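You operate a simulated robot arm through the tools that you are given. There is no shell and no other tool. Be economical: measure what you need, move in short steps, check, and stop when the job is done.

The job below is to be done with a simulated two-armed robot. You get a single attempt, and the scene is never put back.

TASK
Take the blue coil from the middle shelf of the black rack and put it on the shelf under the blue tank. Then take the orange coil from the middle shelf of the black rack and leave it in the low tray. Then take the green pin and leave it on the top of the green table. Then take the white shuttle and put it on the top shelf of the yellow rack. Then put one of the clip floats from the top of the green table on top of the disc there. Then fetch the green small net from the top of the green table and set it on the framed panel. Then open the middle drawer of the blue cabinet, put the blue thimble on the top of the ratchet bench away in the inside of the middle drawer of the blue cabinet, then shut the drawer. Keep to this order. Set down upright: small net.

Only the result counts: the job must be done as asked and must still hold three seconds after the hand-in. Knocking over, shifting, dropping, spilling or breaking anything else fails it.

THE ROBOT
Two 6-joint arms with two-finger grippers on one trunk, on a base that drives. Base frame: it is fixed to the floor where the robot stands at the start and does not move with it; the origin is under the middle of the robot, x ahead of it, y to its left, z up; the surface under the hand at the start is at about z = 80. Readings come in cm, rad, newtons and seconds.
The left shoulder is at the start at [7, 17.6, 119], the right one opposite. With the tool pointing down near the work surface each hand reaches from about 46 to 78 cm from the robot's upright axis, wherever it stands, measured 20 degrees to its own side. Places, roughly: blue coil (14x14x3 cm) [50, -20, 50]; blue thimble (6x8x2 cm) [-70, 240, 80]; clip float (8x8x18 cm) [-240, 100, 90]; disc (10x10x3 cm) [-280, 170, 80]; framed panel (27x21x1 cm) [-250, 210, 80]; green pin (8x3x3 cm) [-260, -120, 80]; inside of the middle drawer of the blue cabinet [-490, 300, 40]; low tray (54x34x5 cm) [-260, -60, 80]; middle drawer of the blue cabinet [-480, 310, 50]; orange coil (14x14x3 cm) [30, -30, 50]; shelf under the blue tank [110, 40, 20]; small net [-275, 225, 75]; top of the green table [-240, 160, 80]; top shelf of the yellow rack [-430, 160, 140]; white shuttle (12x2x3 cm) [-220, 130, 80]. Payload 2.45 kg a hand.
The tool frame of a hand sits at the grasp point between the pads (the TCP): z along the fingers, y along the line on which they close. The tips reach 2.6 cm beyond it. The gripper opens to 9.6 cm. The gripper's body begins 6.9 cm behind the TCP.
Orientation is that of the tool frame in the base frame, as a unit quaternion [w, x, y, z]. With the fingers straight down and closing along the base's y, the tool's x points along the base's -x, its y along +y and its z along -z.

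THE INTERFACE
- The arms move only by the tool move_arm. It takes "left_rows", "right_rows" or both (then of equal length, played together; a hand with none holds still); each is one flat list of numbers, 7 for each row, row after row: the shift along the tool's x, y, z in units of 25 mm (1.0 is 25 mm), then the turn, a rotation vector about the tool's x, y, z in units of 8 degrees (1.0 is 8 degrees), then the finger opening in cm, from 0 to 9.6. In form: [x, y, z, rx, ry, rz, jaw, x, y, z, rx, ry, rz, jaw, ...]. A call has 1 to 12 rows; each row shifts and turns the commanded pose from where the row before left it, along the tool's axes as they then stand. A call with a number of a shift or a turn outside -1 to 1 is refused whole. A row lasts 0.2 s, in which the tool goes at most 5 cm and 0.15 rad; a call with a longer step from one row to the next is refused whole, and so is a gripper value outside its range. A pose out of reach is approached as far as the arm can. The call stops where the force on the tool passes 40 N (or 10 N more than at its start, if that is more) or the arm is blocked; 0.2 s more then pass. The fingers move at their own pace and stop on an object; they squeeze with about 45 N. The grip force told is the motor's: it shows also when the fingers shut on nothing. Time passes only in rows, and 0.2 s behind the last, so rows that do not move let the fingers close. It gives the time, the measured TCP pose, the force on the tool (base axes), the opening and the grip force at its end, in the units of the frame above (readings bear some noise), with the torque about the TCP (base axes, N m) and any sound that the robot's microphone picked up.
- Cameras (640 x 400 px; columns grow to the right, rows downward): "scene" is now at [10.91, -0.08, 147.17]; the picture's right is [-0.00, -1.00, 0.00], its down [-0.90, 0.00, -0.43] and it looks along [0.43, -0.00, -0.90] (base axes); focal length 262 px, centre (320, 200). "left" rides on the left gripper at [8.2, -0.3, -9.8] in its tool frame; the picture's right is [0.04, 1.00, 0.00], its down [-0.73, 0.03, -0.68] and it looks along [-0.68, 0.03, 0.73] (tool axes); focal length 256 px, centre (320, 200). "right" rides on the right gripper at [8.2, 0.3, -9.8] in its tool frame; the picture's right is [-0.04, 1.00, 0.00], its down [-0.73, -0.03, -0.68] and it looks along [-0.68, -0.03, 0.73] (tool axes); focal length 256 px, centre (320, 200). There is no depth. A picture from a camera that has moved, and an enlarged one, comes with that camera's place and axes in the base frame and with its lens.
- capture(camera): a new picture of that camera. It takes no simulated time.
- move_column(by): slides the trunk up (or, below 0, down) by that many cm; the arms and the scene camera ride with it, the base frame stays. It gives what a move gives, with no picture.
- steer(legs): drives the robot by 1 to 6 legs, each [ahead, left, turn to the left] in cm, cm and rad, along the robot's own axes; the way and the turn of a leg run together, so that a leg with both is an arc; at most 150 cm and 3.142 rad a leg. The arms and the cameras ride along, it lands a little off, and it stops where it bumps. It gives what a move gives.
- head_to(pan, tilt): turns the head with the scene camera to pan (to the left, within 1.501 rad either way) and tilt (down, from -0.506 to 1.204), counted from straight ahead of the robot. It gives what a move gives.
- enlarge(camera, box): a new picture of the part [left, top, right, bottom] of that camera's present view, enlarged. It takes no simulated time.
- close_job(): hands the job in; it is judged then, once.

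Go step by step. Nothing tells you exact positions but the pictures and the camera data: compare them with the known pose of the tool, close in by small moves and look again before you grip or let go. The budget is 483 turns and 238 pictures, counting those below and the enlarged ones. Unless the task says otherwise, let go and move clear before handing in.

The tools are called after "Request:" by a JSON object that holds its "method" and its "body". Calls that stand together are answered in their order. move_arm: Moves the arms, as the interface text tells. Its arguments: {"type":"object","properties":{"left_rows":{"type":"array","items":{"type":"number"}},"right_rows":{"type":"array","items":{"type":"number"}}},"required":[]} The other tools are called the same way: move_column (by) slides the trunk up or down; steer (legs) drives the base; head_to (pan, tilt) turns the head that bears the scene camera; capture (camera) takes a picture; enlarge (camera, box) takes an enlarged picture of a part of a camera's view; close_job () hands the job in.

At the start:

```text
clock: 0.0
left_eef_pos: [57.41, 14.26, 79.39]
left_ee_rot: [0.0, 0.0, 1.0, 0.0]
left_contact_force: [0.5, 0.7, -0.1]
left_wrist_torque: [-0.01, 0.01, 0.01]
left_grip_width: 9.62
left_gripper_force: 0.0
right_eef_pos: [40.48, -23.01, 100.08]
right_ee_rot: [0.0, 0.001, 1.0, 0.0]
right_contact_force: [0.4, 0.3, 0.0]
right_wrist_torque: [0.02, 0.01, 0.03]
right_grip_width: 9.58
right_gripper_force: 0.1
trunk travel left (down, up): [-67.5, 16.5]
robot x, y, heading: [0.07, 0.06, -0.001]
head pan, tilt: [-0.002, 1.131]
```

scene: 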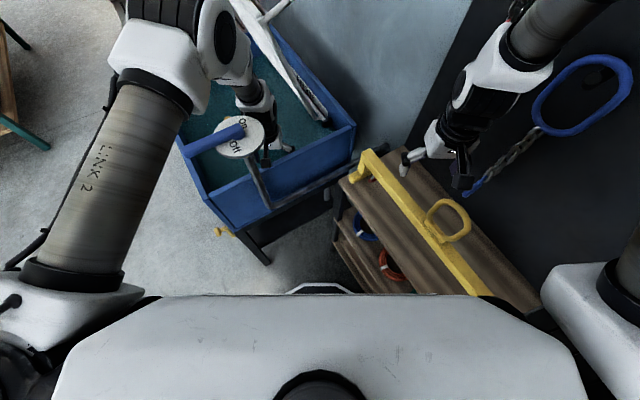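
right: 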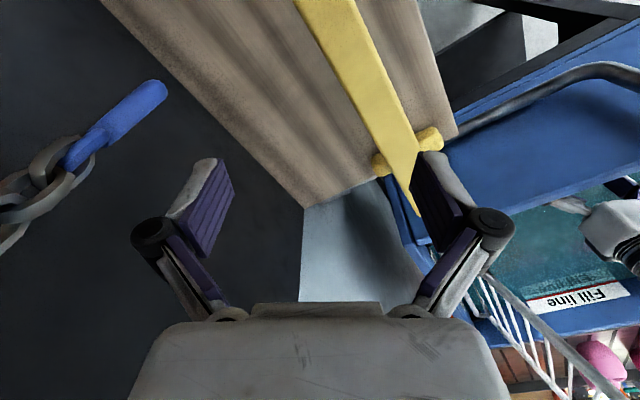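
left: 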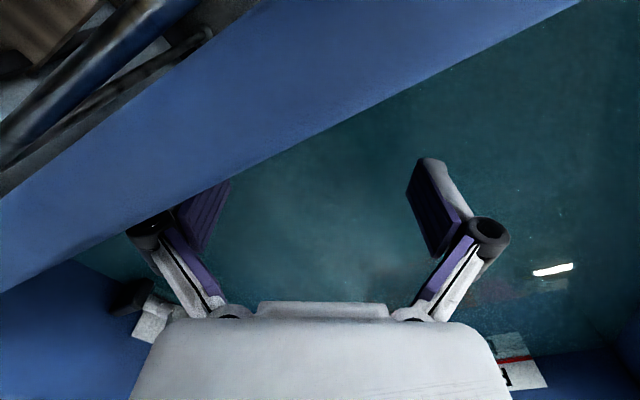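

I see the blue tank ahead-left with the left hand over it and a rack ahead-right with coils on a lower shelf. I'll look around with the head first.

Request:
{"method": "head_to", "body": {"pan": -0.5, "tilt": 0.8}}

Request:
{"method": "capture", "body": {"camera": "scene"}}

Request:
{"method": "head_to", "body": {"pan": 0.4, "tilt": 0.7}}

Request:
{"method": "capture", "body": {"camera": "scene"}}

```text
clock: 0.9
left_eef_pos: [57.46, 14.24, 79.46]
left_ee_rot: [0.0, 0.001, 1.0, 0.001]
left_contact_force: [0.5, -0.3, 0.5]
left_wrist_torque: [-0.02, 0.0, -0.01]
left_grip_width: 9.61
left_gripper_force: 0.0
right_eef_pos: [40.54, -23.04, 100.0]
right_ee_rot: [-0.001, 0.0, 1.0, 0.001]
right_contact_force: [-0.1, 0.3, 0.8]
right_wrist_torque: [-0.02, -0.01, 0.01]
right_grip_width: 9.6
right_gripper_force: 0.1
trunk travel left (down, up): [-67.5, 16.5]
robot x, y, heading: [0.29, -0.18, -0.005]
head pan, tilt: [-0.499, 0.799]
```

```text
234 pictures are left
camera scene: at [11.9, -3.92, 149.53], right [-0.48, -0.88, 0.0], down [-0.63, 0.34, -0.7], along [0.61, -0.33, -0.72], focal length 262 px, centre (320, 200)
```

scene: 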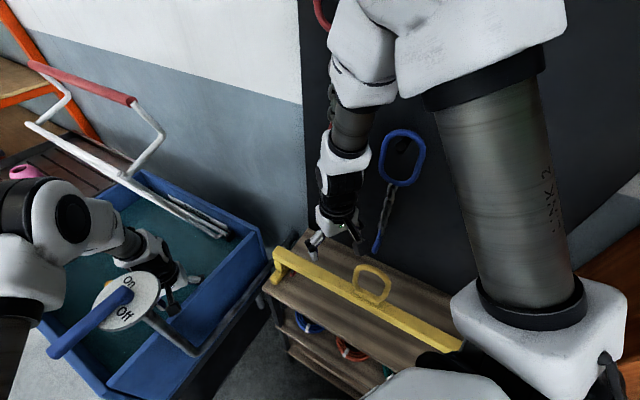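

```text
clock: 2.1
left_eef_pos: [57.35, 14.26, 79.33]
left_ee_rot: [0.0, -0.001, 1.0, 0.0]
left_contact_force: [-0.1, 0.0, -0.7]
left_wrist_torque: [-0.02, 0.03, 0.03]
left_grip_width: 9.59
left_gripper_force: 0.0
right_eef_pos: [40.48, -23.13, 99.9]
right_ee_rot: [0.001, 0.0, 1.0, 0.0]
right_contact_force: [0.0, -0.2, 0.2]
right_wrist_torque: [0.01, 0.04, 0.02]
right_grip_width: 9.61
right_gripper_force: 0.2
trunk travel left (down, up): [-67.5, 16.5]
robot x, y, heading: [-0.28, -0.05, -0.002]
head pan, tilt: [0.4, 0.7]
```

```text
233 pictures are left
camera scene: at [12.65, 3.22, 150.36], right [0.39, -0.92, 0.0], down [-0.59, -0.25, -0.76], along [0.7, 0.3, -0.64], focal length 262 px, centre (320, 200)
```

scene: 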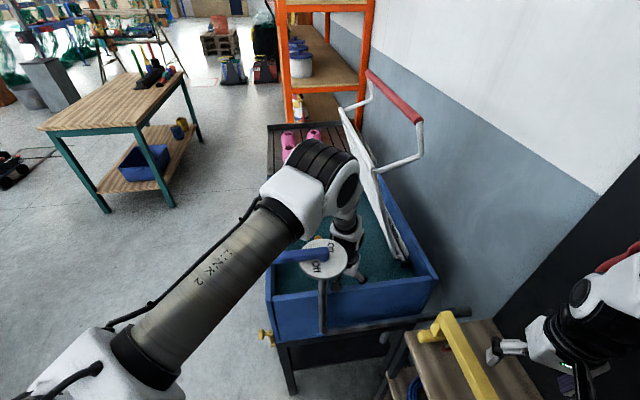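

Left hand is over the tank; I'll raise it clear, then survey more.

Request:
{"method": "move_arm", "body": {"left_rows": [0, 0, -1, 0, 0, 0, 9.6, 0, 0, -1, 0, 0, 0, 9.6, 0, 0, -1, 0, 0, 0, 9.6, 0, 0, -1, 0, 0, 0, 9.6, 0, 0, -1, 0, 0, 0, 9.6, 0, 0, -1, 0, 0, 0, 9.6, 0, 0, -1, 0, 0, 0, 9.6, 0, 0, -1, 0, 0, 0, 9.6, 0, 0, -1, 0, 0, 0, 9.6, 0, 0, -1, 0, 0, 0, 9.6]}}

Request:
{"method": "head_to", "body": {"pan": 1.2, "tilt": 0.4}}

Request:
{"method": "capture", "body": {"camera": "scene"}}

Request:
{"method": "head_to", "body": {"pan": -1.4, "tilt": 0.6}}

Request:
{"method": "capture", "body": {"camera": "scene"}}

```text
clock: 4.3
left_eef_pos: [57.42, 14.15, 104.59]
left_ee_rot: [0.0, 0.0, 1.0, 0.0]
left_contact_force: [-0.5, -0.4, 0.3]
left_wrist_torque: [-0.01, -0.04, 0.03]
left_grip_width: 9.59
left_gripper_force: 0.1
right_eef_pos: [40.4, -23.15, 99.94]
right_ee_rot: [0.0, 0.0, 1.0, 0.0]
right_contact_force: [-0.7, 0.0, -0.4]
right_wrist_torque: [0.0, 0.0, -0.02]
right_grip_width: 9.61
right_gripper_force: 0.2
trunk travel left (down, up): [-67.5, 16.5]
robot x, y, heading: [-0.15, -0.06, 0.001]
head pan, tilt: [0.4, 0.7]
```

```text
clock: 5.5
left_eef_pos: [57.48, 14.26, 104.5]
left_ee_rot: [0.0, 0.0, 1.0, 0.001]
left_contact_force: [-0.5, 0.2, -0.1]
left_wrist_torque: [0.0, 0.0, 0.01]
left_grip_width: 9.61
left_gripper_force: 0.0
right_eef_pos: [40.47, -23.02, 99.95]
right_ee_rot: [0.0, 0.0, 1.0, 0.001]
right_contact_force: [0.1, -0.8, 0.0]
right_wrist_torque: [0.03, -0.02, 0.04]
right_grip_width: 9.59
right_gripper_force: 0.0
trunk travel left (down, up): [-67.5, 16.5]
robot x, y, heading: [0.01, -0.09, 0.001]
head pan, tilt: [1.201, 0.4]
```

```text
232 pictures are left
camera scene: at [8.16, 8.56, 153.05], right [0.93, -0.36, 0.0], down [-0.14, -0.36, -0.92], along [0.33, 0.86, -0.39], focal length 262 px, centre (320, 200)
```

scene: 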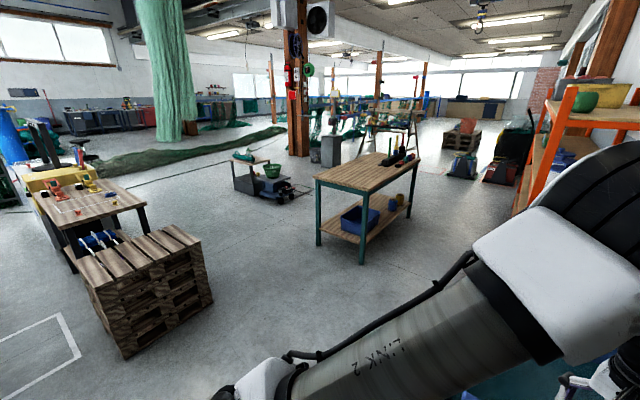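

```text
clock: 7.8
left_eef_pos: [57.38, 14.14, 104.49]
left_ee_rot: [0.0, -0.001, 1.0, 0.0]
left_contact_force: [-0.1, 0.2, -0.1]
left_wrist_torque: [0.0, 0.03, 0.04]
left_grip_width: 9.6
left_gripper_force: 0.0
right_eef_pos: [40.44, -23.03, 99.91]
right_ee_rot: [0.0, 0.0, 1.0, 0.0]
right_contact_force: [0.0, -0.7, -0.3]
right_wrist_torque: [0.02, -0.01, -0.03]
right_grip_width: 9.6
right_gripper_force: 0.0
trunk travel left (down, up): [-67.5, 16.5]
robot x, y, heading: [-0.13, 0.17, 0.004]
head pan, tilt: [-1.4, 0.6]
```

```text
231 pictures are left
camera scene: at [6.32, -8.78, 151.23], right [-0.99, -0.17, 0.0], down [-0.1, 0.56, -0.83], along [0.14, -0.81, -0.56], focal length 262 px, centre (320, 200)
```

scene: 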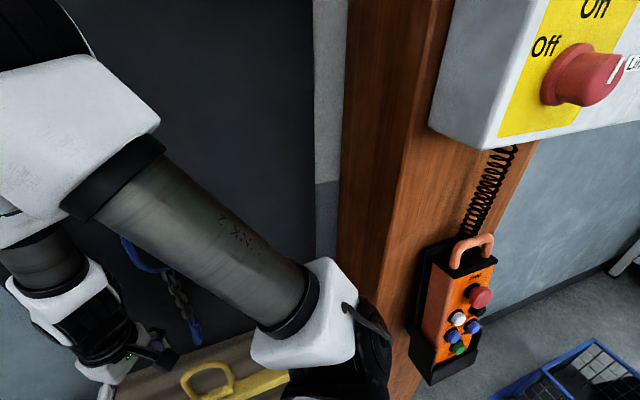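

I'll back off diagonally and turn to face the rack's front, then look at the shelves.

Request:
{"method": "steer", "body": {"legs": [[-15, 20, 0], [0, 0, -0.97]]}}

Request:
{"method": "head_to", "body": {"pan": 0, "tilt": 0.9}}

Request:
{"method": "capture", "body": {"camera": "scene"}}

```text
clock: 9.1
left_eef_pos: [50.97, 22.83, 104.5]
left_ee_rot: [0.006, -0.006, 1.0, -0.006]
left_contact_force: [1.9, -0.3, 1.5]
left_wrist_torque: [-0.04, -0.01, 0.07]
left_grip_width: 9.6
left_gripper_force: 0.0
right_eef_pos: [33.38, -14.13, 100.01]
right_ee_rot: [0.0, 0.001, 1.0, 0.0]
right_contact_force: [-0.3, 0.2, -0.4]
right_wrist_torque: [0.01, 0.0, -0.01]
right_grip_width: 9.6
right_gripper_force: 0.1
trunk travel left (down, up): [-67.5, 16.5]
robot x, y, heading: [-6.77, 10.0, 0.004]
head pan, tilt: [-1.4, 0.6]
stopped in leg 1: the force on the tool passed its limit at 135 N (the readings are from after the stop); the commanded pose is now the measured one
```

```text
clock: 10.6
left_eef_pos: [50.89, 22.84, 104.51]
left_ee_rot: [0.006, -0.007, 1.0, -0.006]
left_contact_force: [5.7, -8.7, 0.8]
left_wrist_torque: [-0.08, -0.05, 0.38]
left_grip_width: 9.62
left_gripper_force: 0.1
right_eef_pos: [33.54, -13.93, 99.92]
right_ee_rot: [-0.001, 0.001, 1.0, 0.0]
right_contact_force: [0.7, -0.3, -0.4]
right_wrist_torque: [0.02, -0.01, 0.0]
right_grip_width: 9.6
right_gripper_force: 0.0
trunk travel left (down, up): [-67.5, 16.5]
robot x, y, heading: [-7.28, 9.32, -0.006]
head pan, tilt: [0.0, 0.901]
```

```text
230 pictures are left
camera scene: at [5.45, 9.0, 148.74], right [0.0, -1.0, 0.0], down [-0.78, 0.0, -0.62], along [0.62, 0.0, -0.78], focal length 262 px, centre (320, 200)
```

scene: 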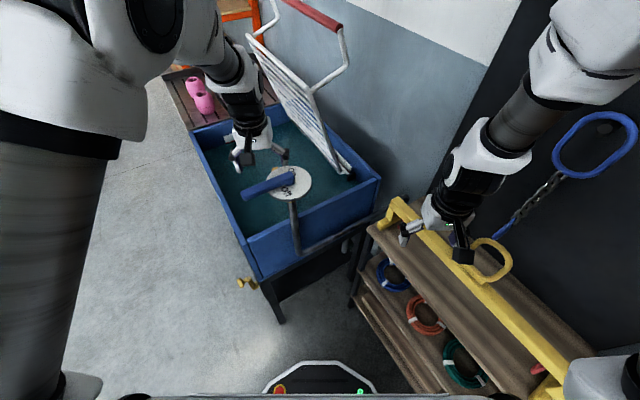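

The left hand bumped something, probably the valve lever by the tank; I'll look closely.

Request:
{"method": "enlarge", "body": {"camera": "scene", "box": [200, 110, 360, 210]}}

Request:
{"method": "capture", "body": {"camera": "left"}}

```text
4.00 times, centred on (280, 160) of scene
camera zoom: at [5.45, 9.0, 148.74], right [0.0, -1.0, 0.0], down [-0.78, 0.0, -0.62], along [0.62, 0.0, -0.78], focal length 1047 px, centre (480, 360)
```

zoom: 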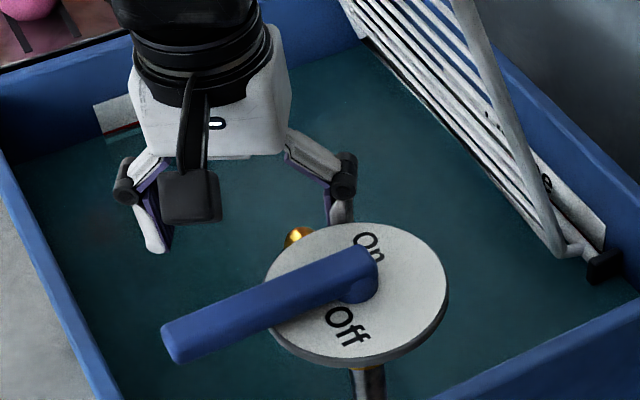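

```text
228 pictures are left
camera left: at [42.59, 22.52, 114.27], right [-0.05, 1.0, -0.01], down [0.73, 0.05, 0.69], along [0.69, 0.03, -0.73], focal length 256 px, centre (320, 200)
```

left: 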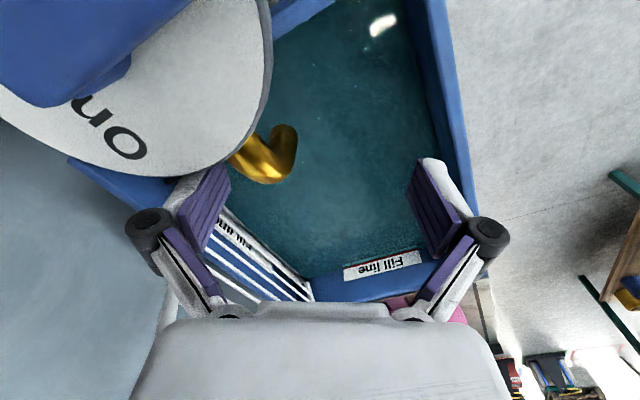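

The lever seems unmoved by my triangulation; the finger just pressed the disc's edge. I'll ease the hand off away from it and raise it high.

Request:
{"method": "move_arm", "body": {"left_rows": [-0.4, 0.4, 0, 0, 0, 0, 9.6, -0.4, 0.4, 0, 0, 0, 0, 9.6, 0, 0, -1, 0, 0, 0, 9.6, 0, 0, -1, 0, 0, 0, 9.6, 0, 0, -1, 0, 0, 0, 9.6, 0, 0, -1, 0, 0, 0, 9.6, 0, 0, -1, 0, 0, 0, 9.6, 0, 0, -1, 0, 0, 0, 9.6, 0, 0, -1, 0, 0, 0, 9.6, 0, 0, -1, 0, 0, 0, 9.6]}}

Request:
{"method": "enlarge", "body": {"camera": "scene", "box": [200, 110, 360, 210]}}

```text
clock: 12.8
left_eef_pos: [52.37, 25.33, 124.63]
left_ee_rot: [0.006, -0.008, 1.0, -0.006]
left_contact_force: [-0.5, 0.2, 0.1]
left_wrist_torque: [0.03, -0.03, -0.02]
left_grip_width: 9.59
left_gripper_force: 0.1
right_eef_pos: [33.28, -13.88, 100.08]
right_ee_rot: [0.0, 0.001, 1.0, -0.001]
right_contact_force: [0.5, -0.5, 0.3]
right_wrist_torque: [0.0, 0.02, -0.01]
right_grip_width: 9.59
right_gripper_force: 0.1
trunk travel left (down, up): [-67.5, 16.5]
robot x, y, heading: [-7.01, 9.09, -0.001]
head pan, tilt: [0.0, 0.901]
```

```text
4.00 times, centred on (280, 160) of scene
camera zoom: at [5.26, 9.19, 148.75], right [0.0, -1.0, 0.0], down [-0.78, 0.0, -0.62], along [0.62, 0.0, -0.78], focal length 1047 px, centre (480, 360)
```

zoom: 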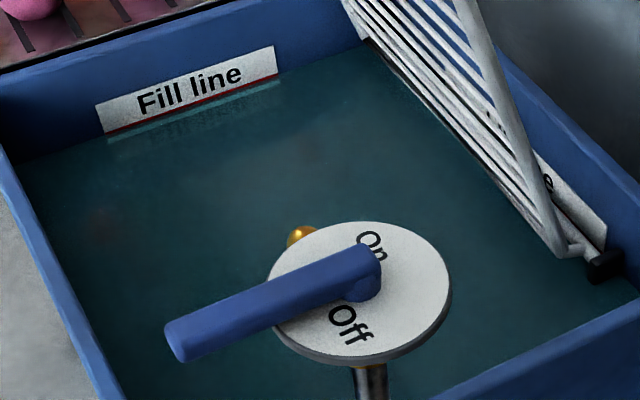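

Lever unchanged. Continue backing off and turning to face the rack.

Request:
{"method": "steer", "body": {"legs": [[-8, 11, 0], [0, 0, -0.97]]}}

Request:
{"method": "head_to", "body": {"pan": 0, "tilt": 0.95}}

Request:
{"method": "capture", "body": {"camera": "scene"}}

```text
clock: 16.6
left_eef_pos: [31.64, -19.97, 124.63]
left_ee_rot: [0.002, 0.462, 0.887, -0.009]
left_contact_force: [-0.4, 0.4, -0.1]
left_wrist_torque: [0.02, 0.0, -0.01]
left_grip_width: 9.58
left_gripper_force: 0.0
right_eef_pos: [-11.46, -26.26, 99.92]
right_ee_rot: [0.0, 0.468, 0.884, -0.001]
right_contact_force: [0.6, 0.5, -0.2]
right_wrist_torque: [-0.01, 0.03, -0.01]
right_grip_width: 9.61
right_gripper_force: 0.0
trunk travel left (down, up): [-67.5, 16.5]
robot x, y, heading: [-15.05, 20.18, -0.975]
head pan, tilt: [0.0, 0.901]
```

```text
clock: 17.2
left_eef_pos: [31.53, -19.99, 124.59]
left_ee_rot: [0.003, 0.462, 0.887, -0.009]
left_contact_force: [-0.2, -0.1, 0.4]
left_wrist_torque: [-0.02, 0.01, 0.0]
left_grip_width: 9.62
left_gripper_force: 0.0
right_eef_pos: [-11.61, -26.31, 99.95]
right_ee_rot: [0.001, 0.468, 0.884, 0.001]
right_contact_force: [0.6, -0.8, 0.0]
right_wrist_torque: [-0.01, -0.01, -0.03]
right_grip_width: 9.59
right_gripper_force: 0.1
trunk travel left (down, up): [-67.5, 16.5]
robot x, y, heading: [-15.19, 20.51, -0.973]
head pan, tilt: [0.0, 0.949]
```

```text
226 pictures are left
camera scene: at [-8.44, 9.97, 148.39], right [-0.83, -0.56, 0.0], down [-0.46, 0.67, -0.58], along [0.33, -0.48, -0.81], focal length 262 px, centre (320, 200)
```

scene: 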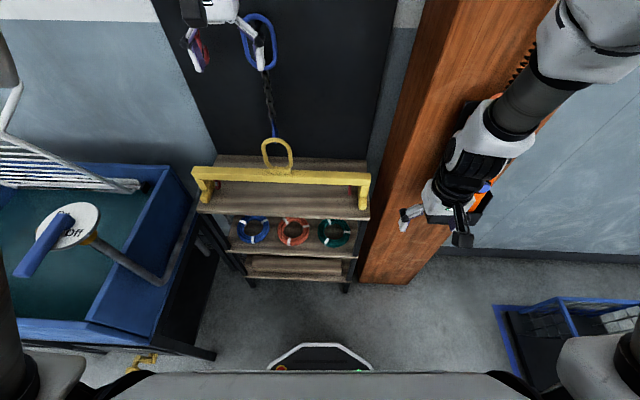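

The rack is square ahead: the blue coil is about 28 cm left, 67 cm ahead at z≈50, with a ~28 cm shelf gap. I'll pull the left hand back and tilt it 48° forward, then lower the column.

Request:
{"method": "move_arm", "body": {"left_rows": [1, 0, 0, 0, 0, 0, 9.6, 1, 0, 0, 0, 0, 0, 9.6, 1, 0, 0, 0, 0, 0, 9.6, 1, 0, 0, 0, 0, 0, 9.6, 1, 0, 0, 0, 0, 0, 9.6, 1, 0, 0, 0, 0, 0, 9.6, 0, 0, 0, 0, -1, 0, 6, 0, 0, 0, 0, -1, 0, 6, 0, 0, 0, 0, -1, 0, 6, 0, 0, 0, 0, -1, 0, 6, 0, 0, 0, 0, -1, 0, 6, 0, 0, 0, 0, -1, 0, 6]}}

```text
clock: 19.8
left_eef_pos: [29.53, -16.63, 119.46]
left_ee_rot: [0.317, 0.428, 0.825, -0.189]
left_contact_force: [-0.3, 0.5, 0.0]
left_wrist_torque: [0.01, 0.0, 0.02]
left_grip_width: 6.0
left_gripper_force: 0.1
left hand out of reach, approached as far as the arm can: row 6, 7, 8, 9, 10, 11, 12
right_eef_pos: [-11.49, -26.3, 100.02]
right_ee_rot: [0.0, 0.469, 0.883, 0.0]
right_contact_force: [-0.2, 0.1, -0.1]
right_wrist_torque: [-0.01, -0.01, 0.03]
right_grip_width: 9.58
right_gripper_force: 0.1
trunk travel left (down, up): [-67.5, 16.5]
robot x, y, heading: [-15.08, 20.13, -0.973]
head pan, tilt: [0.0, 0.949]
```

The arm can't fold that close at this height, so I'll back the base up and lower the column.

Request:
{"method": "steer", "body": {"legs": [[-25, 0, 0]]}}

Request:
{"method": "move_column", "body": {"by": -30}}

Request:
{"method": "head_to", "body": {"pan": 0.15, "tilt": 0.55}}

Request:
{"method": "capture", "body": {"camera": "scene"}}

Request:
{"method": "capture", "body": {"camera": "left"}}

```text
clock: 21.7
left_eef_pos: [15.09, 4.5, 119.45]
left_ee_rot: [0.319, 0.428, 0.824, -0.191]
left_contact_force: [-0.5, 0.9, -1.4]
left_wrist_torque: [0.01, -0.01, 0.0]
left_grip_width: 6.01
left_gripper_force: 0.1
right_eef_pos: [-25.93, -5.08, 99.97]
right_ee_rot: [0.0, 0.468, 0.884, -0.001]
right_contact_force: [0.3, -0.7, 0.0]
right_wrist_torque: [-0.01, -0.02, 0.0]
right_grip_width: 9.6
right_gripper_force: 0.1
trunk travel left (down, up): [-67.5, 16.5]
robot x, y, heading: [-29.87, 41.35, -0.979]
head pan, tilt: [0.0, 0.949]
```

```text
clock: 24.7
left_eef_pos: [15.21, 4.61, 89.49]
left_ee_rot: [0.319, 0.427, 0.824, -0.192]
left_contact_force: [0.1, -0.1, -0.1]
left_wrist_torque: [0.02, -0.01, 0.0]
left_grip_width: 5.98
left_gripper_force: 0.0
right_eef_pos: [-25.77, -4.93, 69.92]
right_ee_rot: [0.0, 0.468, 0.884, 0.0]
right_contact_force: [-0.8, -0.5, -1.0]
right_wrist_torque: [-0.01, 0.03, 0.01]
right_grip_width: 9.6
right_gripper_force: 0.0
trunk travel left (down, up): [-37.5, 46.5]
robot x, y, heading: [-29.16, 41.02, -0.979]
head pan, tilt: [0.0, 0.949]
```

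```text
clock: 25.6
left_eef_pos: [15.34, 4.75, 89.71]
left_ee_rot: [0.316, 0.425, 0.825, -0.196]
left_contact_force: [0.2, -0.3, 0.7]
left_wrist_torque: [0.03, 0.03, 0.03]
left_grip_width: 6.0
left_gripper_force: 0.0
right_eef_pos: [-25.81, -5.03, 69.98]
right_ee_rot: [0.0, 0.468, 0.884, -0.001]
right_contact_force: [0.4, 0.5, 0.4]
right_wrist_torque: [0.04, -0.02, 0.01]
right_grip_width: 9.6
right_gripper_force: 0.1
trunk travel left (down, up): [-37.5, 46.5]
robot x, y, heading: [-29.77, 41.18, -0.974]
head pan, tilt: [0.15, 0.55]
```

```text
225 pictures are left
camera scene: at [-22.19, 30.41, 119.79], right [-0.82, -0.57, 0.0], down [-0.39, 0.57, -0.72], along [0.41, -0.59, -0.69], focal length 262 px, centre (320, 200)
```

scene: 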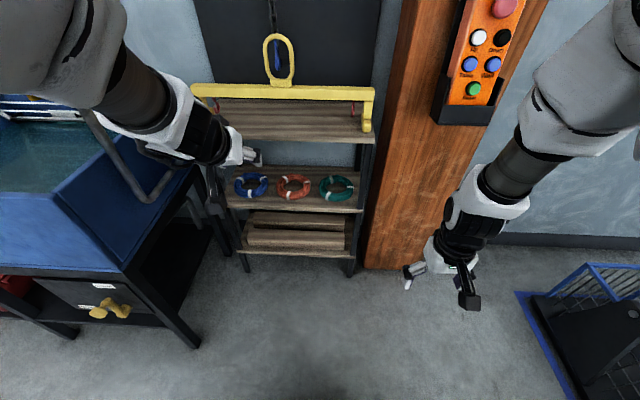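

```text
224 pictures are left
camera left: at [7.87, 14.98, 91.27], right [0.81, 0.59, -0.08], down [0.11, 0.0, 0.99], along [0.58, -0.81, -0.07], focal length 256 px, centre (320, 200)
```

left: 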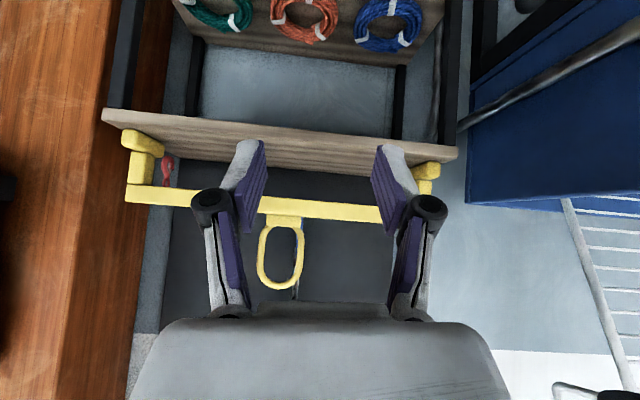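

Blue coil is at about (45.5, -19, 50). I'll lower the left hand in front of the rack.

Request:
{"method": "move_arm", "body": {"left_rows": [0.69, 0, 0.72, 0, 0, 0, 6, 0.69, 0, 0.72, 0, 0, 0, 6, 0.69, 0, 0.72, 0, 0, 0, 6, 0.69, 0, 0.72, 0, 0, 0, 6, 0.69, 0, 0.72, 0, 0, 0, 6, 0.69, 0, 0.72, 0, 0, 0, 6, 0.69, 0, 0.72, 0, 0, 0, 6, 0.69, 0, 0.72, 0, 0, 0, 6, 0.69, 0, 0.72, 0, 0, 0, 6, 0.69, 0, 0.72, 0, 0, 0, 6]}}

Request:
{"method": "capture", "body": {"camera": "left"}}

```text
clock: 27.8
left_eef_pos: [16.54, 3.19, 74.12]
left_ee_rot: [0.301, 0.398, 0.838, -0.221]
left_contact_force: [0.7, 0.3, 0.0]
left_wrist_torque: [0.01, -0.02, -0.03]
left_grip_width: 5.97
left_gripper_force: 0.0
left hand out of reach, approached as far as the arm can: row 4, 6, 7, 8, 9, 10
right_eef_pos: [-25.84, -5.1, 69.94]
right_ee_rot: [0.0, 0.468, 0.883, -0.002]
right_contact_force: [-0.3, 0.6, 0.6]
right_wrist_torque: [0.0, -0.03, -0.02]
right_grip_width: 9.59
right_gripper_force: 0.0
trunk travel left (down, up): [-37.5, 46.5]
robot x, y, heading: [-29.65, 41.37, -0.973]
head pan, tilt: [0.15, 0.55]
```

```text
223 pictures are left
camera left: at [8.9, 13.45, 75.67], right [0.78, 0.61, -0.16], down [0.17, 0.04, 0.99], along [0.61, -0.79, -0.07], focal length 256 px, centre (320, 200)
```

left: 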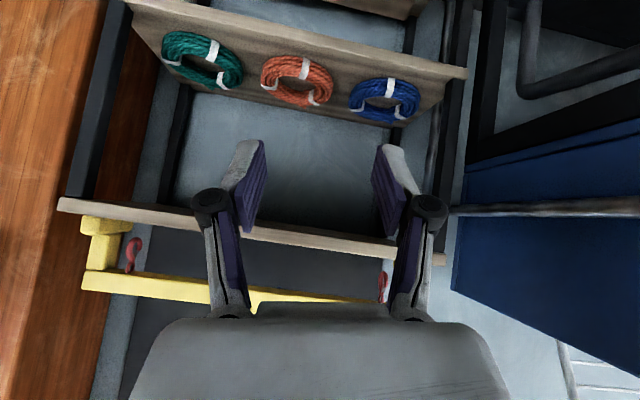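

The commanded pose is too near to reach properly with the tilt; I'll extend the hand forward 20 cm (still short of the rack).

Request:
{"method": "move_arm", "body": {"left_rows": [-0.67, 0, 0.74, 0, 0, 0, 6, -0.67, 0, 0.74, 0, 0, 0, 6, -0.67, 0, 0.74, 0, 0, 0, 6, -0.67, 0, 0.74, 0, 0, 0, 6, -0.67, 0, 0.74, 0, 0, 0, 6, -0.67, 0, 0.74, 0, 0, 0, 6, -0.67, 0, 0.74, 0, 0, 0, 6, -0.67, 0, 0.74, 0, 0, 0, 6]}}

Request:
{"method": "capture", "body": {"camera": "scene"}}

```text
clock: 29.6
left_eef_pos: [25.42, -13.88, 72.94]
left_ee_rot: [0.32, 0.428, 0.824, -0.191]
left_contact_force: [-0.5, 0.2, -0.9]
left_wrist_torque: [-0.03, 0.0, 0.04]
left_grip_width: 5.98
left_gripper_force: 0.1
left hand out of reach, approached as far as the arm can: row 1, 2, 3
right_eef_pos: [-25.8, -4.95, 69.98]
right_ee_rot: [-0.001, 0.468, 0.883, -0.001]
right_contact_force: [0.3, -0.7, 0.2]
right_wrist_torque: [0.01, 0.02, 0.0]
right_grip_width: 9.61
right_gripper_force: 0.2
trunk travel left (down, up): [-37.5, 46.5]
robot x, y, heading: [-29.37, 41.48, -0.973]
head pan, tilt: [0.15, 0.55]
```

```text
222 pictures are left
camera scene: at [-20.69, 30.52, 121.67], right [-0.73, -0.68, 0.0], down [-0.36, 0.38, -0.85], along [0.58, -0.63, -0.52], focal length 262 px, centre (320, 200)
```

scene: 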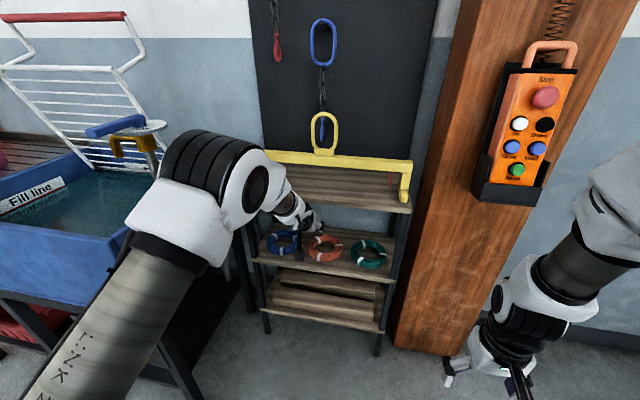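

Now lower the hand to the shelf-gap height and shift it left in front of the blue coil.

Request:
{"method": "move_arm", "body": {"left_rows": [0.69, 0, 0.724, 0, 0, 0, 6, 0.69, 0, 0.724, 0, 0, 0, 6, 0.69, 0, 0.724, 0, 0, 0, 6, 0.69, 0, 0.724, 0, 0, 0, 6, 0.69, 0, 0.724, 0, 0, 0, 6, 0, 1, 0, 0, 0, 0, 6, 0, 1, 0, 0, 0, 0, 6, 0, 1, 0, 0, 0, 0, 6]}}

Request:
{"method": "capture", "body": {"camera": "left"}}

```text
clock: 31.4
left_eef_pos: [32.18, -9.1, 64.04]
left_ee_rot: [0.317, 0.429, 0.824, -0.192]
left_contact_force: [0.4, 0.2, -0.2]
left_wrist_torque: [-0.04, -0.02, -0.04]
left_grip_width: 6.01
left_gripper_force: 0.1
left hand out of reach, approached as far as the arm can: row 1, 2, 3, 4
right_eef_pos: [-25.81, -4.96, 69.97]
right_ee_rot: [0.0, 0.468, 0.883, -0.001]
right_contact_force: [0.8, -0.5, -0.5]
right_wrist_torque: [-0.02, -0.02, -0.04]
right_grip_width: 9.59
right_gripper_force: 0.0
trunk travel left (down, up): [-37.5, 46.5]
robot x, y, heading: [-29.67, 41.64, -0.977]
head pan, tilt: [0.15, 0.55]
```

```text
221 pictures are left
camera left: at [24.7, 1.22, 65.64], right [0.81, 0.58, -0.07], down [0.1, -0.01, 1.0], along [0.58, -0.81, -0.07], focal length 256 px, centre (320, 200)
```

left: 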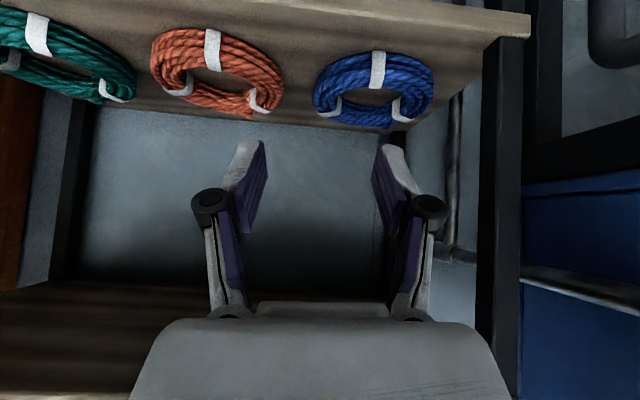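

Clear view: the blue ring's centre ≈ (46.5,-19.8), hole about 6 cm wide. I'll grip its right-hand side wall; column down 8, then drive in 15 cm.

Request:
{"method": "move_column", "body": {"by": -8}}

Request:
{"method": "steer", "body": {"legs": [[14, 0, 0]]}}

Request:
{"method": "capture", "body": {"camera": "left"}}

Request:
{"method": "capture", "body": {"camera": "scene"}}

```text
clock: 32.5
left_eef_pos: [32.06, -9.22, 56.05]
left_ee_rot: [0.318, 0.428, 0.824, -0.191]
left_contact_force: [0.1, -0.3, -1.4]
left_wrist_torque: [-0.01, 0.01, 0.02]
left_grip_width: 5.99
left_gripper_force: 0.0
right_eef_pos: [-25.85, -4.92, 61.97]
right_ee_rot: [-0.001, 0.468, 0.884, 0.0]
right_contact_force: [-1.0, -1.2, -0.5]
right_wrist_torque: [0.03, 0.03, 0.0]
right_grip_width: 9.6
right_gripper_force: 0.1
trunk travel left (down, up): [-29.5, 54.5]
robot x, y, heading: [-29.5, 41.36, -0.977]
head pan, tilt: [0.15, 0.55]
```

```text
clock: 33.8
left_eef_pos: [39.75, -20.9, 56.06]
left_ee_rot: [0.318, 0.428, 0.824, -0.191]
left_contact_force: [0.8, -0.2, -0.4]
left_wrist_torque: [-0.02, 0.0, 0.0]
left_grip_width: 5.97
left_gripper_force: 0.0
right_eef_pos: [-17.98, -16.64, 61.93]
right_ee_rot: [-0.001, 0.469, 0.883, 0.0]
right_contact_force: [-0.3, 0.3, -0.1]
right_wrist_torque: [0.02, 0.03, 0.01]
right_grip_width: 9.59
right_gripper_force: 0.0
trunk travel left (down, up): [-29.5, 54.5]
robot x, y, heading: [-21.87, 30.16, -0.978]
head pan, tilt: [0.15, 0.55]
```

```text
220 pictures are left
camera left: at [32.43, -10.49, 57.57], right [0.81, 0.58, -0.07], down [0.1, -0.01, 1.0], along [0.58, -0.81, -0.07], focal length 256 px, centre (320, 200)
```

left: 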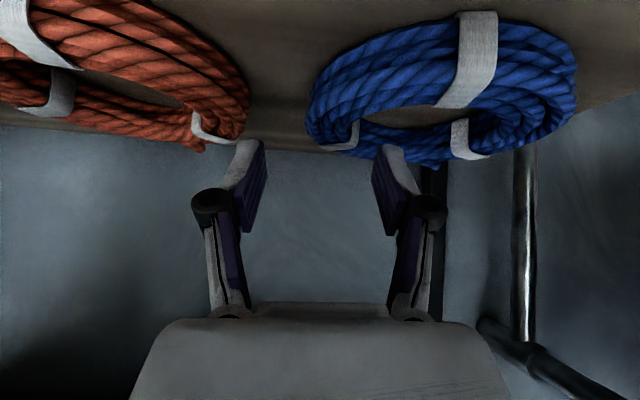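

```text
219 pictures are left
camera scene: at [-12.89, 18.92, 113.65], right [-0.74, -0.68, 0.0], down [-0.35, 0.39, -0.85], along [0.58, -0.63, -0.52], focal length 262 px, centre (320, 200)
```

scene: 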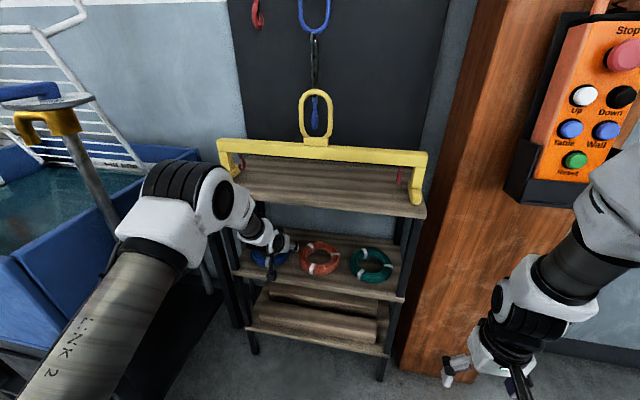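

Ring centre confirmed ≈ (46.3,-19.7). I'll align over its right wall and look before lowering.

Request:
{"method": "move_arm", "body": {"left_rows": [-0.49, 0.43, 0.47, 0, 0, 0, 5.8, 0.39, 0, 0.41, 0, 0, 0, 5.8, 0, 0, 0, 0, 0, 0, 5.8]}}

Request:
{"method": "capture", "body": {"camera": "left"}}

```text
clock: 34.6
left_eef_pos: [41.45, -21.69, 54.62]
left_ee_rot: [0.318, 0.428, 0.824, -0.191]
left_contact_force: [-0.5, 0.3, -0.4]
left_wrist_torque: [-0.01, 0.02, -0.01]
left_grip_width: 5.79
left_gripper_force: 0.0
right_eef_pos: [-18.05, -16.52, 62.0]
right_ee_rot: [0.0, 0.468, 0.884, -0.001]
right_contact_force: [-0.4, 0.4, -0.1]
right_wrist_torque: [-0.01, 0.01, 0.04]
right_grip_width: 9.59
right_gripper_force: 0.0
trunk travel left (down, up): [-29.5, 54.5]
robot x, y, heading: [-21.6, 29.77, -0.977]
head pan, tilt: [0.15, 0.55]
```

```text
218 pictures are left
camera left: at [34.14, -11.23, 56.12], right [0.81, 0.58, -0.07], down [0.1, -0.01, 1.0], along [0.58, -0.81, -0.07], focal length 256 px, centre (320, 200)
```

left: 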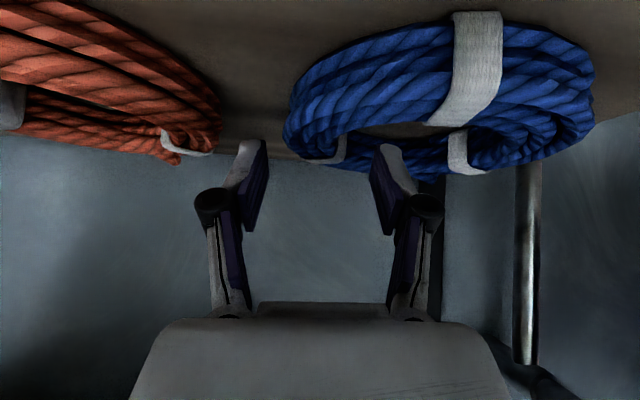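

The wall of the ring is centred between the fingers. Lower 2.8 cm and close gently.

Request:
{"method": "move_arm", "body": {"left_rows": [0.39, 0, 0.41, 0, 0, 0, 5.8, 0.39, 0, 0.41, 0, 0, 0, 5.8, 0, 0, 0, 0, 0, 0, 5.8]}}

Request:
{"method": "capture", "body": {"camera": "left"}}

```text
clock: 35.4
left_eef_pos: [41.46, -21.83, 52.56]
left_ee_rot: [0.323, 0.428, 0.821, -0.194]
left_contact_force: [7.7, -3.8, 25.6]
left_wrist_torque: [0.31, -1.1, -0.26]
left_grip_width: 6.45
left_gripper_force: 4.5
right_eef_pos: [-18.16, -16.51, 62.09]
right_ee_rot: [0.002, 0.468, 0.884, 0.0]
right_contact_force: [-0.4, -0.1, 0.8]
right_wrist_torque: [0.0, 0.0, 0.03]
right_grip_width: 9.62
right_gripper_force: 0.0
trunk travel left (down, up): [-29.5, 54.5]
robot x, y, heading: [-21.7, 30.06, -0.974]
head pan, tilt: [0.15, 0.55]
```

```text
217 pictures are left
camera left: at [34.09, -11.38, 53.83], right [0.81, 0.58, -0.07], down [0.09, 0.0, 1.0], along [0.58, -0.81, -0.05], focal length 256 px, centre (320, 200)
```

left: 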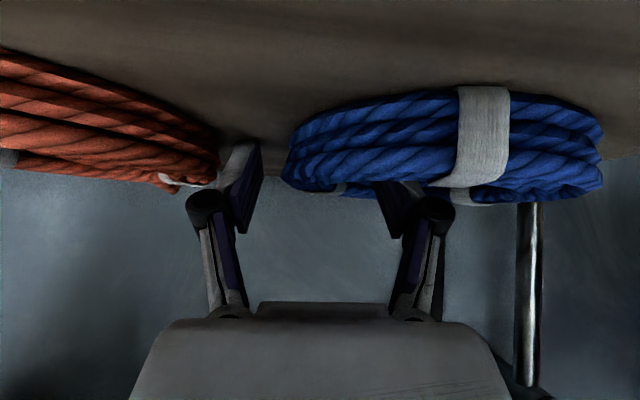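

The inner finger is pressing on the ring's inner wall; I'll lift, shift left about 0.8 cm and look.

Request:
{"method": "move_arm", "body": {"left_rows": [-0.39, 0, -0.41, 0, 0, 0, 5.8, -0.39, 0, -0.41, 0, 0, 0, 5.8, -0.39, 0.35, -0.41, 0, 0, 0, 5.8, 0, 0, 0, 0, 0, 0, 5.8]}}

Request:
{"method": "capture", "body": {"camera": "left"}}

```text
clock: 36.4
left_eef_pos: [42.31, -20.9, 56.08]
left_ee_rot: [0.318, 0.428, 0.824, -0.191]
left_contact_force: [-0.5, 0.8, 0.2]
left_wrist_torque: [-0.02, 0.01, -0.02]
left_grip_width: 5.79
left_gripper_force: 0.0
right_eef_pos: [-18.1, -16.48, 61.9]
right_ee_rot: [0.0, 0.468, 0.884, -0.001]
right_contact_force: [0.5, 0.2, 0.0]
right_wrist_torque: [0.0, -0.01, 0.02]
right_grip_width: 9.63
right_gripper_force: 0.0
trunk travel left (down, up): [-29.5, 54.5]
robot x, y, heading: [-21.76, 29.94, -0.979]
head pan, tilt: [0.15, 0.55]
```

```text
216 pictures are left
camera left: at [34.97, -10.63, 57.6], right [0.81, 0.58, -0.07], down [0.1, -0.01, 1.0], along [0.58, -0.81, -0.07], focal length 256 px, centre (320, 200)
```

left: 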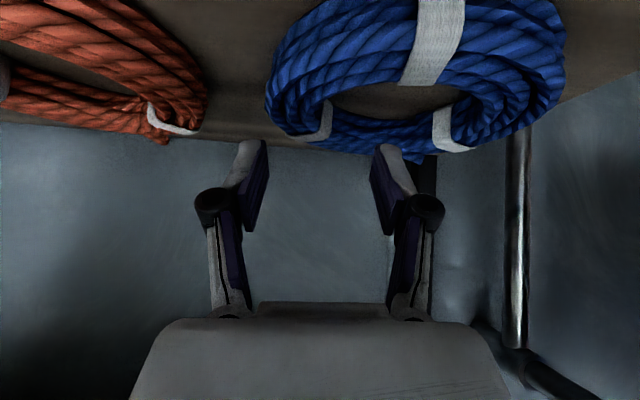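

With the 46° tilt the finger won't fit through the hole's chord. I'll steepen by 7°, open wider and re-centre.

Request:
{"method": "move_arm", "body": {"left_rows": [0, -0.26, 0, 0, 0.9, 0, 6.6, 0.48, 0, 0.64, 0, 0, 0, 6.6, 0, 0, 0, 0, 0, 0, 6.6]}}

Request:
{"method": "capture", "body": {"camera": "left"}}

Request:
{"method": "head_to", "body": {"pan": 0.45, "tilt": 0.6}}

Request:
{"method": "enlarge", "body": {"camera": "scene", "box": [160, 100, 480, 300]}}

```text
clock: 37.2
left_eef_pos: [42.73, -21.09, 54.26]
left_ee_rot: [0.306, 0.429, 0.832, -0.173]
left_contact_force: [-0.9, 0.4, 0.2]
left_wrist_torque: [-0.02, 0.03, -0.01]
left_grip_width: 6.58
left_gripper_force: 0.1
left hand out of reach, approached as far as the arm can: row 1
right_eef_pos: [-17.99, -16.52, 61.89]
right_ee_rot: [-0.001, 0.468, 0.884, -0.001]
right_contact_force: [-0.5, -0.7, 0.4]
right_wrist_torque: [0.01, -0.02, 0.02]
right_grip_width: 9.59
right_gripper_force: 0.0
trunk travel left (down, up): [-29.5, 54.5]
robot x, y, heading: [-21.27, 29.87, -0.977]
head pan, tilt: [0.15, 0.55]
```

```text
215 pictures are left
camera left: at [35.25, -10.99, 56.23], right [0.8, 0.6, -0.05], down [0.11, -0.06, 0.99], along [0.59, -0.8, -0.11], focal length 256 px, centre (320, 200)
```

left: 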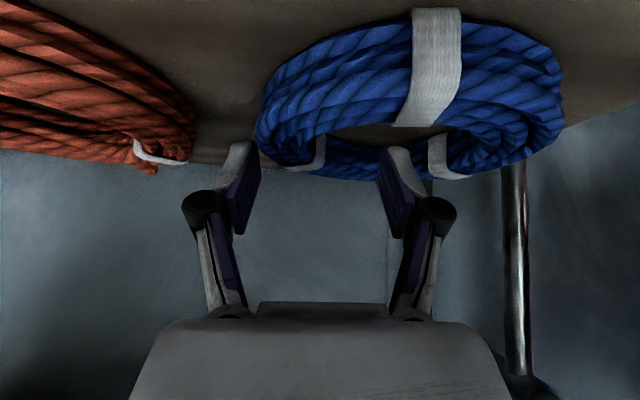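

```text
clock: 38.0
left_eef_pos: [42.67, -21.2, 54.08]
left_ee_rot: [0.306, 0.429, 0.832, -0.172]
left_contact_force: [-0.1, -0.3, 0.0]
left_wrist_torque: [0.0, 0.01, 0.01]
left_grip_width: 6.6
left_gripper_force: 0.1
right_eef_pos: [-18.18, -16.55, 61.88]
right_ee_rot: [-0.001, 0.469, 0.883, -0.002]
right_contact_force: [0.3, -0.6, 0.1]
right_wrist_torque: [-0.03, -0.02, -0.01]
right_grip_width: 9.58
right_gripper_force: 0.0
trunk travel left (down, up): [-29.5, 54.5]
robot x, y, heading: [-21.93, 30.01, -0.977]
head pan, tilt: [0.45, 0.6]
```

```text
2.00 times, centred on (320, 200) of scene
camera zoom: at [-11.4, 21.17, 113.23], right [-0.5, -0.86, 0.0], down [-0.49, 0.28, -0.82], along [0.71, -0.42, -0.57], focal length 523 px, centre (320, 200)
```

zoom: 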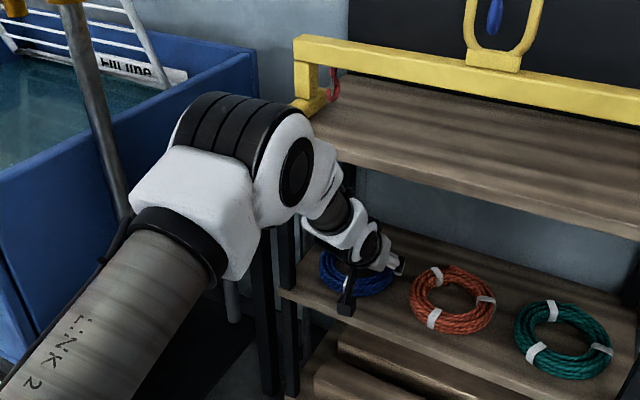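

The tilt only went partway. I'll retry rotating a bit more here before lowering.

Request:
{"method": "move_arm", "body": {"left_rows": [0, 0, 0, 0, 0.3, 0, 6.6, 0, 0, 0, 0, 0.3, 0, 6.6, 0, 0, 0, 0, 0, 0, 6.6]}}

```text
clock: 38.8
left_eef_pos: [42.66, -21.25, 54.01]
left_ee_rot: [0.269, 0.435, 0.845, -0.154]
left_contact_force: [0.4, 0.5, 0.0]
left_wrist_torque: [0.0, 0.03, -0.01]
left_grip_width: 6.6
left_gripper_force: 0.1
right_eef_pos: [-18.18, -16.55, 62.09]
right_ee_rot: [0.0, 0.469, 0.883, -0.001]
right_contact_force: [0.7, -0.1, -0.7]
right_wrist_torque: [0.0, -0.01, -0.03]
right_grip_width: 9.61
right_gripper_force: 0.0
trunk travel left (down, up): [-29.5, 54.5]
robot x, y, heading: [-21.92, 30.1, -0.976]
head pan, tilt: [0.45, 0.6]
```

Tilt is now 54°. Shift right 0.75 cm, back 0.45, then lower.

Request:
{"method": "move_arm", "body": {"left_rows": [0.145, -0.3, -0.106, 0, 0, 0, 6.6, 0.26, 0, 0.355, 0, 0, 0, 6.6, 0.26, 0, 0.355, 0, 0, 0, 6.6, 0, 0, 0, 0, 0, 0, 6.6]}}

Request:
{"method": "capture", "body": {"camera": "left"}}

```text
clock: 39.8
left_eef_pos: [41.84, -21.39, 52.45]
left_ee_rot: [0.274, 0.436, 0.843, -0.156]
left_contact_force: [5.9, -4.6, 17.8]
left_wrist_torque: [0.28, -0.73, -0.31]
left_grip_width: 7.16
left_gripper_force: 3.3
right_eef_pos: [-18.21, -16.44, 62.09]
right_ee_rot: [0.002, 0.469, 0.883, 0.0]
right_contact_force: [-0.8, 0.0, 0.5]
right_wrist_torque: [0.0, 0.03, 0.0]
right_grip_width: 9.61
right_gripper_force: 0.0
trunk travel left (down, up): [-29.5, 54.5]
robot x, y, heading: [-21.61, 30.17, -0.978]
head pan, tilt: [0.45, 0.6]
```

```text
213 pictures are left
camera left: at [34.51, -11.34, 55.36], right [0.8, 0.6, -0.05], down [0.15, -0.12, 0.98], along [0.58, -0.79, -0.18], focal length 256 px, centre (320, 200)
```

left: 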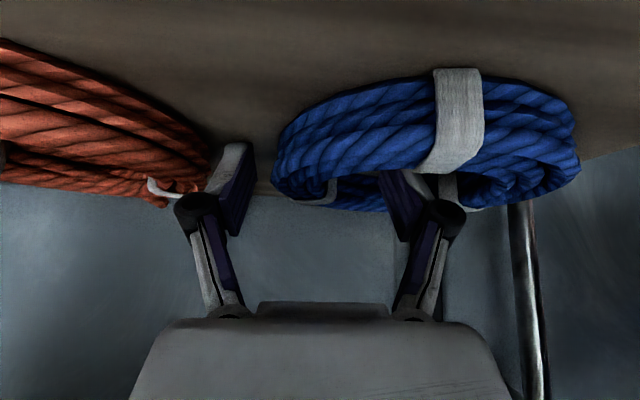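

The near wall pushes the finger forward; I'll lift slightly, go 1 cm forward and lower again.

Request:
{"method": "move_arm", "body": {"left_rows": [-0.24, 0, -0.32, 0, 0, 0, 6.6, -0.32, 0.05, 0.24, 0, 0, 0, 6.6, 0.24, 0, 0.32, 0, 0, 0, 6.6, 0.17, 0, 0.23, 0, 0, 0, 6.6, 0, 0, 0, 0, 0, 0, 6.6]}}

Request:
{"method": "capture", "body": {"camera": "left"}}

```text
clock: 41.0
left_eef_pos: [42.75, -22.2, 52.81]
left_ee_rot: [0.285, 0.434, 0.84, -0.16]
left_contact_force: [-3.0, 7.4, 38.8]
left_wrist_torque: [0.03, -0.24, 0.16]
left_grip_width: 2.39
left_gripper_force: 44.6
right_eef_pos: [-18.35, -16.28, 62.29]
right_ee_rot: [0.002, 0.469, 0.883, -0.001]
right_contact_force: [0.8, 0.3, -0.4]
right_wrist_torque: [-0.02, 0.03, 0.01]
right_grip_width: 9.6
right_gripper_force: 0.0
trunk travel left (down, up): [-29.5, 54.5]
robot x, y, heading: [-21.53, 30.07, -0.978]
head pan, tilt: [0.45, 0.6]
stopped in row 5 (left hand): the force on the tool passed its limit at 52 N (the readings are from after the stop); the commanded pose is now the measured one
```

```text
212 pictures are left
camera left: at [35.33, -12.21, 55.55], right [0.8, 0.6, -0.05], down [0.13, -0.1, 0.99], along [0.58, -0.8, -0.16], focal length 256 px, centre (320, 200)
```

left: 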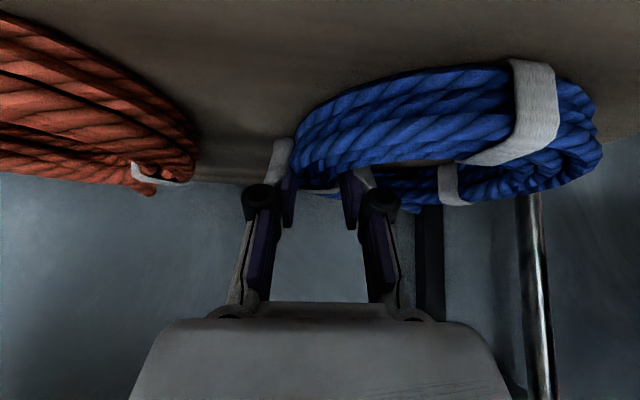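

The fingers closed on the coil's wall (2.4 cm, 45 N). I'll lift a little to check the grip.

Request:
{"method": "move_arm", "body": {"left_rows": [0, 0, 0, 0, 0, 0, 1, -0.24, 0, -0.32, 0, 0, 0, 1, -0.24, 0, -0.32, 0, 0, 0, 1, 0, 0, 0, 0, 0, 0, 1]}}

Request:
{"method": "capture", "body": {"camera": "left"}}

```text
clock: 42.0
left_eef_pos: [42.7, -22.03, 53.38]
left_ee_rot: [0.273, 0.435, 0.844, -0.156]
left_contact_force: [-0.4, -0.5, -2.7]
left_wrist_torque: [-0.03, 0.13, 0.03]
left_grip_width: 2.22
left_gripper_force: 44.9
right_eef_pos: [-18.09, -16.48, 61.95]
right_ee_rot: [-0.001, 0.469, 0.883, -0.001]
right_contact_force: [-0.4, -0.6, -0.9]
right_wrist_torque: [0.01, 0.0, 0.02]
right_grip_width: 9.6
right_gripper_force: 0.1
trunk travel left (down, up): [-29.5, 54.5]
robot x, y, heading: [-21.56, 29.93, -0.975]
head pan, tilt: [0.45, 0.6]
```

```text
211 pictures are left
camera left: at [35.24, -11.97, 56.41], right [0.8, 0.6, -0.05], down [0.15, -0.12, 0.98], along [0.58, -0.79, -0.18], focal length 256 px, centre (320, 200)
```

left: 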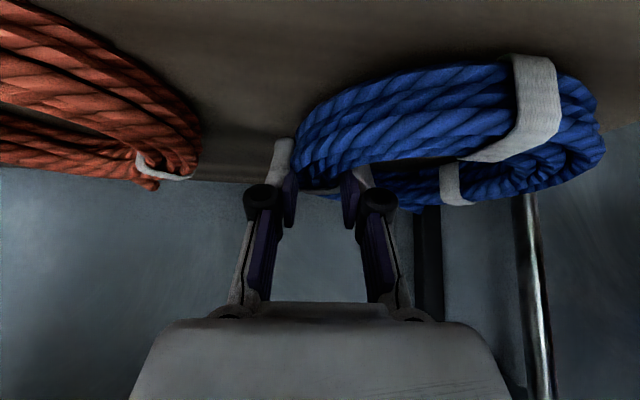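

It's held (−2.7 N load). Lift a bit more and back the base out.

Request:
{"method": "move_arm", "body": {"left_rows": [-0.3, 0, -0.4, 0, 0, 0, 1, -0.3, 0, -0.4, 0, 0, 0, 1, 0, 0, 0, 0, 0, 0, 1]}}

Request:
{"method": "steer", "body": {"legs": [[-28, 0, 0]]}}

Request:
{"method": "capture", "body": {"camera": "left"}}

Request:
{"method": "head_to", "body": {"pan": 0.7, "tilt": 0.65}}

Request:
{"method": "capture", "body": {"camera": "scene"}}

```text
clock: 42.8
left_eef_pos: [42.76, -22.04, 56.16]
left_ee_rot: [0.275, 0.435, 0.843, -0.157]
left_contact_force: [-0.9, -0.5, -3.4]
left_wrist_torque: [-0.05, 0.13, -0.02]
left_grip_width: 2.2
left_gripper_force: 45.0
right_eef_pos: [-18.1, -16.56, 61.98]
right_ee_rot: [0.0, 0.469, 0.883, -0.001]
right_contact_force: [-0.9, 0.2, 0.3]
right_wrist_torque: [0.02, 0.03, 0.02]
right_grip_width: 9.6
right_gripper_force: 0.2
trunk travel left (down, up): [-29.5, 54.5]
robot x, y, heading: [-21.22, 30.0, -0.976]
head pan, tilt: [0.45, 0.6]
```

```text
clock: 44.7
left_eef_pos: [27.34, 1.25, 56.09]
left_ee_rot: [0.276, 0.434, 0.843, -0.157]
left_contact_force: [0.1, -0.4, -1.9]
left_wrist_torque: [-0.09, 0.17, 0.01]
left_grip_width: 2.17
left_gripper_force: 44.6
right_eef_pos: [-33.62, 6.43, 61.99]
right_ee_rot: [0.0, 0.467, 0.884, -0.002]
right_contact_force: [-0.5, -0.2, 0.2]
right_wrist_torque: [-0.04, 0.0, 0.0]
right_grip_width: 9.6
right_gripper_force: 0.0
trunk travel left (down, up): [-29.5, 54.5]
robot x, y, heading: [-37.46, 52.95, -0.975]
head pan, tilt: [0.45, 0.6]
```

```text
210 pictures are left
camera left: at [19.84, 11.29, 59.1], right [0.8, 0.6, -0.05], down [0.15, -0.11, 0.98], along [0.58, -0.79, -0.18], focal length 256 px, centre (320, 200)
```

left: 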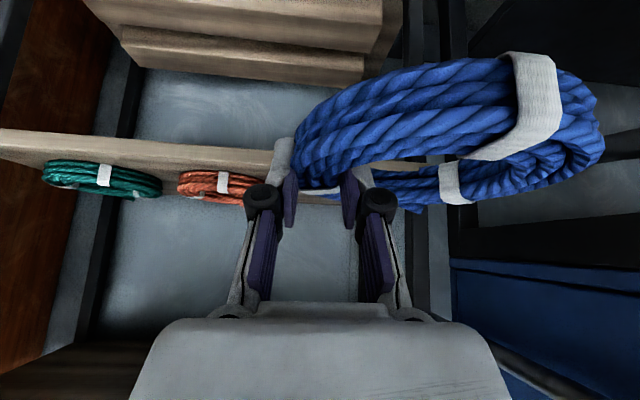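

```text
clock: 45.5
left_eef_pos: [27.21, 1.26, 56.06]
left_ee_rot: [0.276, 0.434, 0.843, -0.157]
left_contact_force: [0.4, 0.0, -3.6]
left_wrist_torque: [-0.07, 0.13, -0.02]
left_grip_width: 2.2
left_gripper_force: 45.0
right_eef_pos: [-33.55, 6.55, 62.0]
right_ee_rot: [-0.002, 0.468, 0.884, -0.001]
right_contact_force: [-0.2, -0.3, -0.2]
right_wrist_torque: [0.02, 0.02, 0.01]
right_grip_width: 9.62
right_gripper_force: 0.1
trunk travel left (down, up): [-29.5, 54.5]
robot x, y, heading: [-37.58, 53.26, -0.975]
head pan, tilt: [0.7, 0.649]
```

```text
209 pictures are left
camera scene: at [-26.29, 46.37, 112.79], right [-0.27, -0.96, 0.0], down [-0.58, 0.16, -0.8], along [0.77, -0.22, -0.6], focal length 262 px, centre (320, 200)
```

scene: 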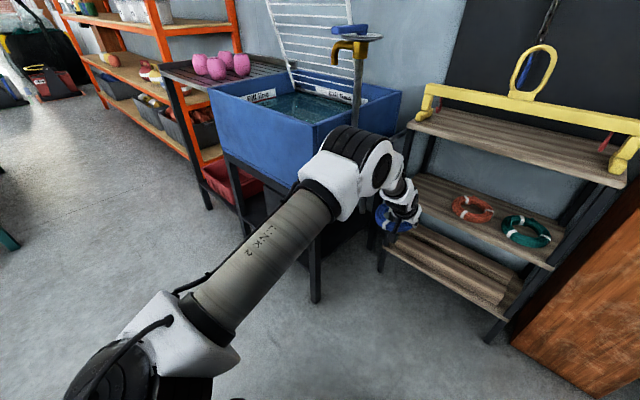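

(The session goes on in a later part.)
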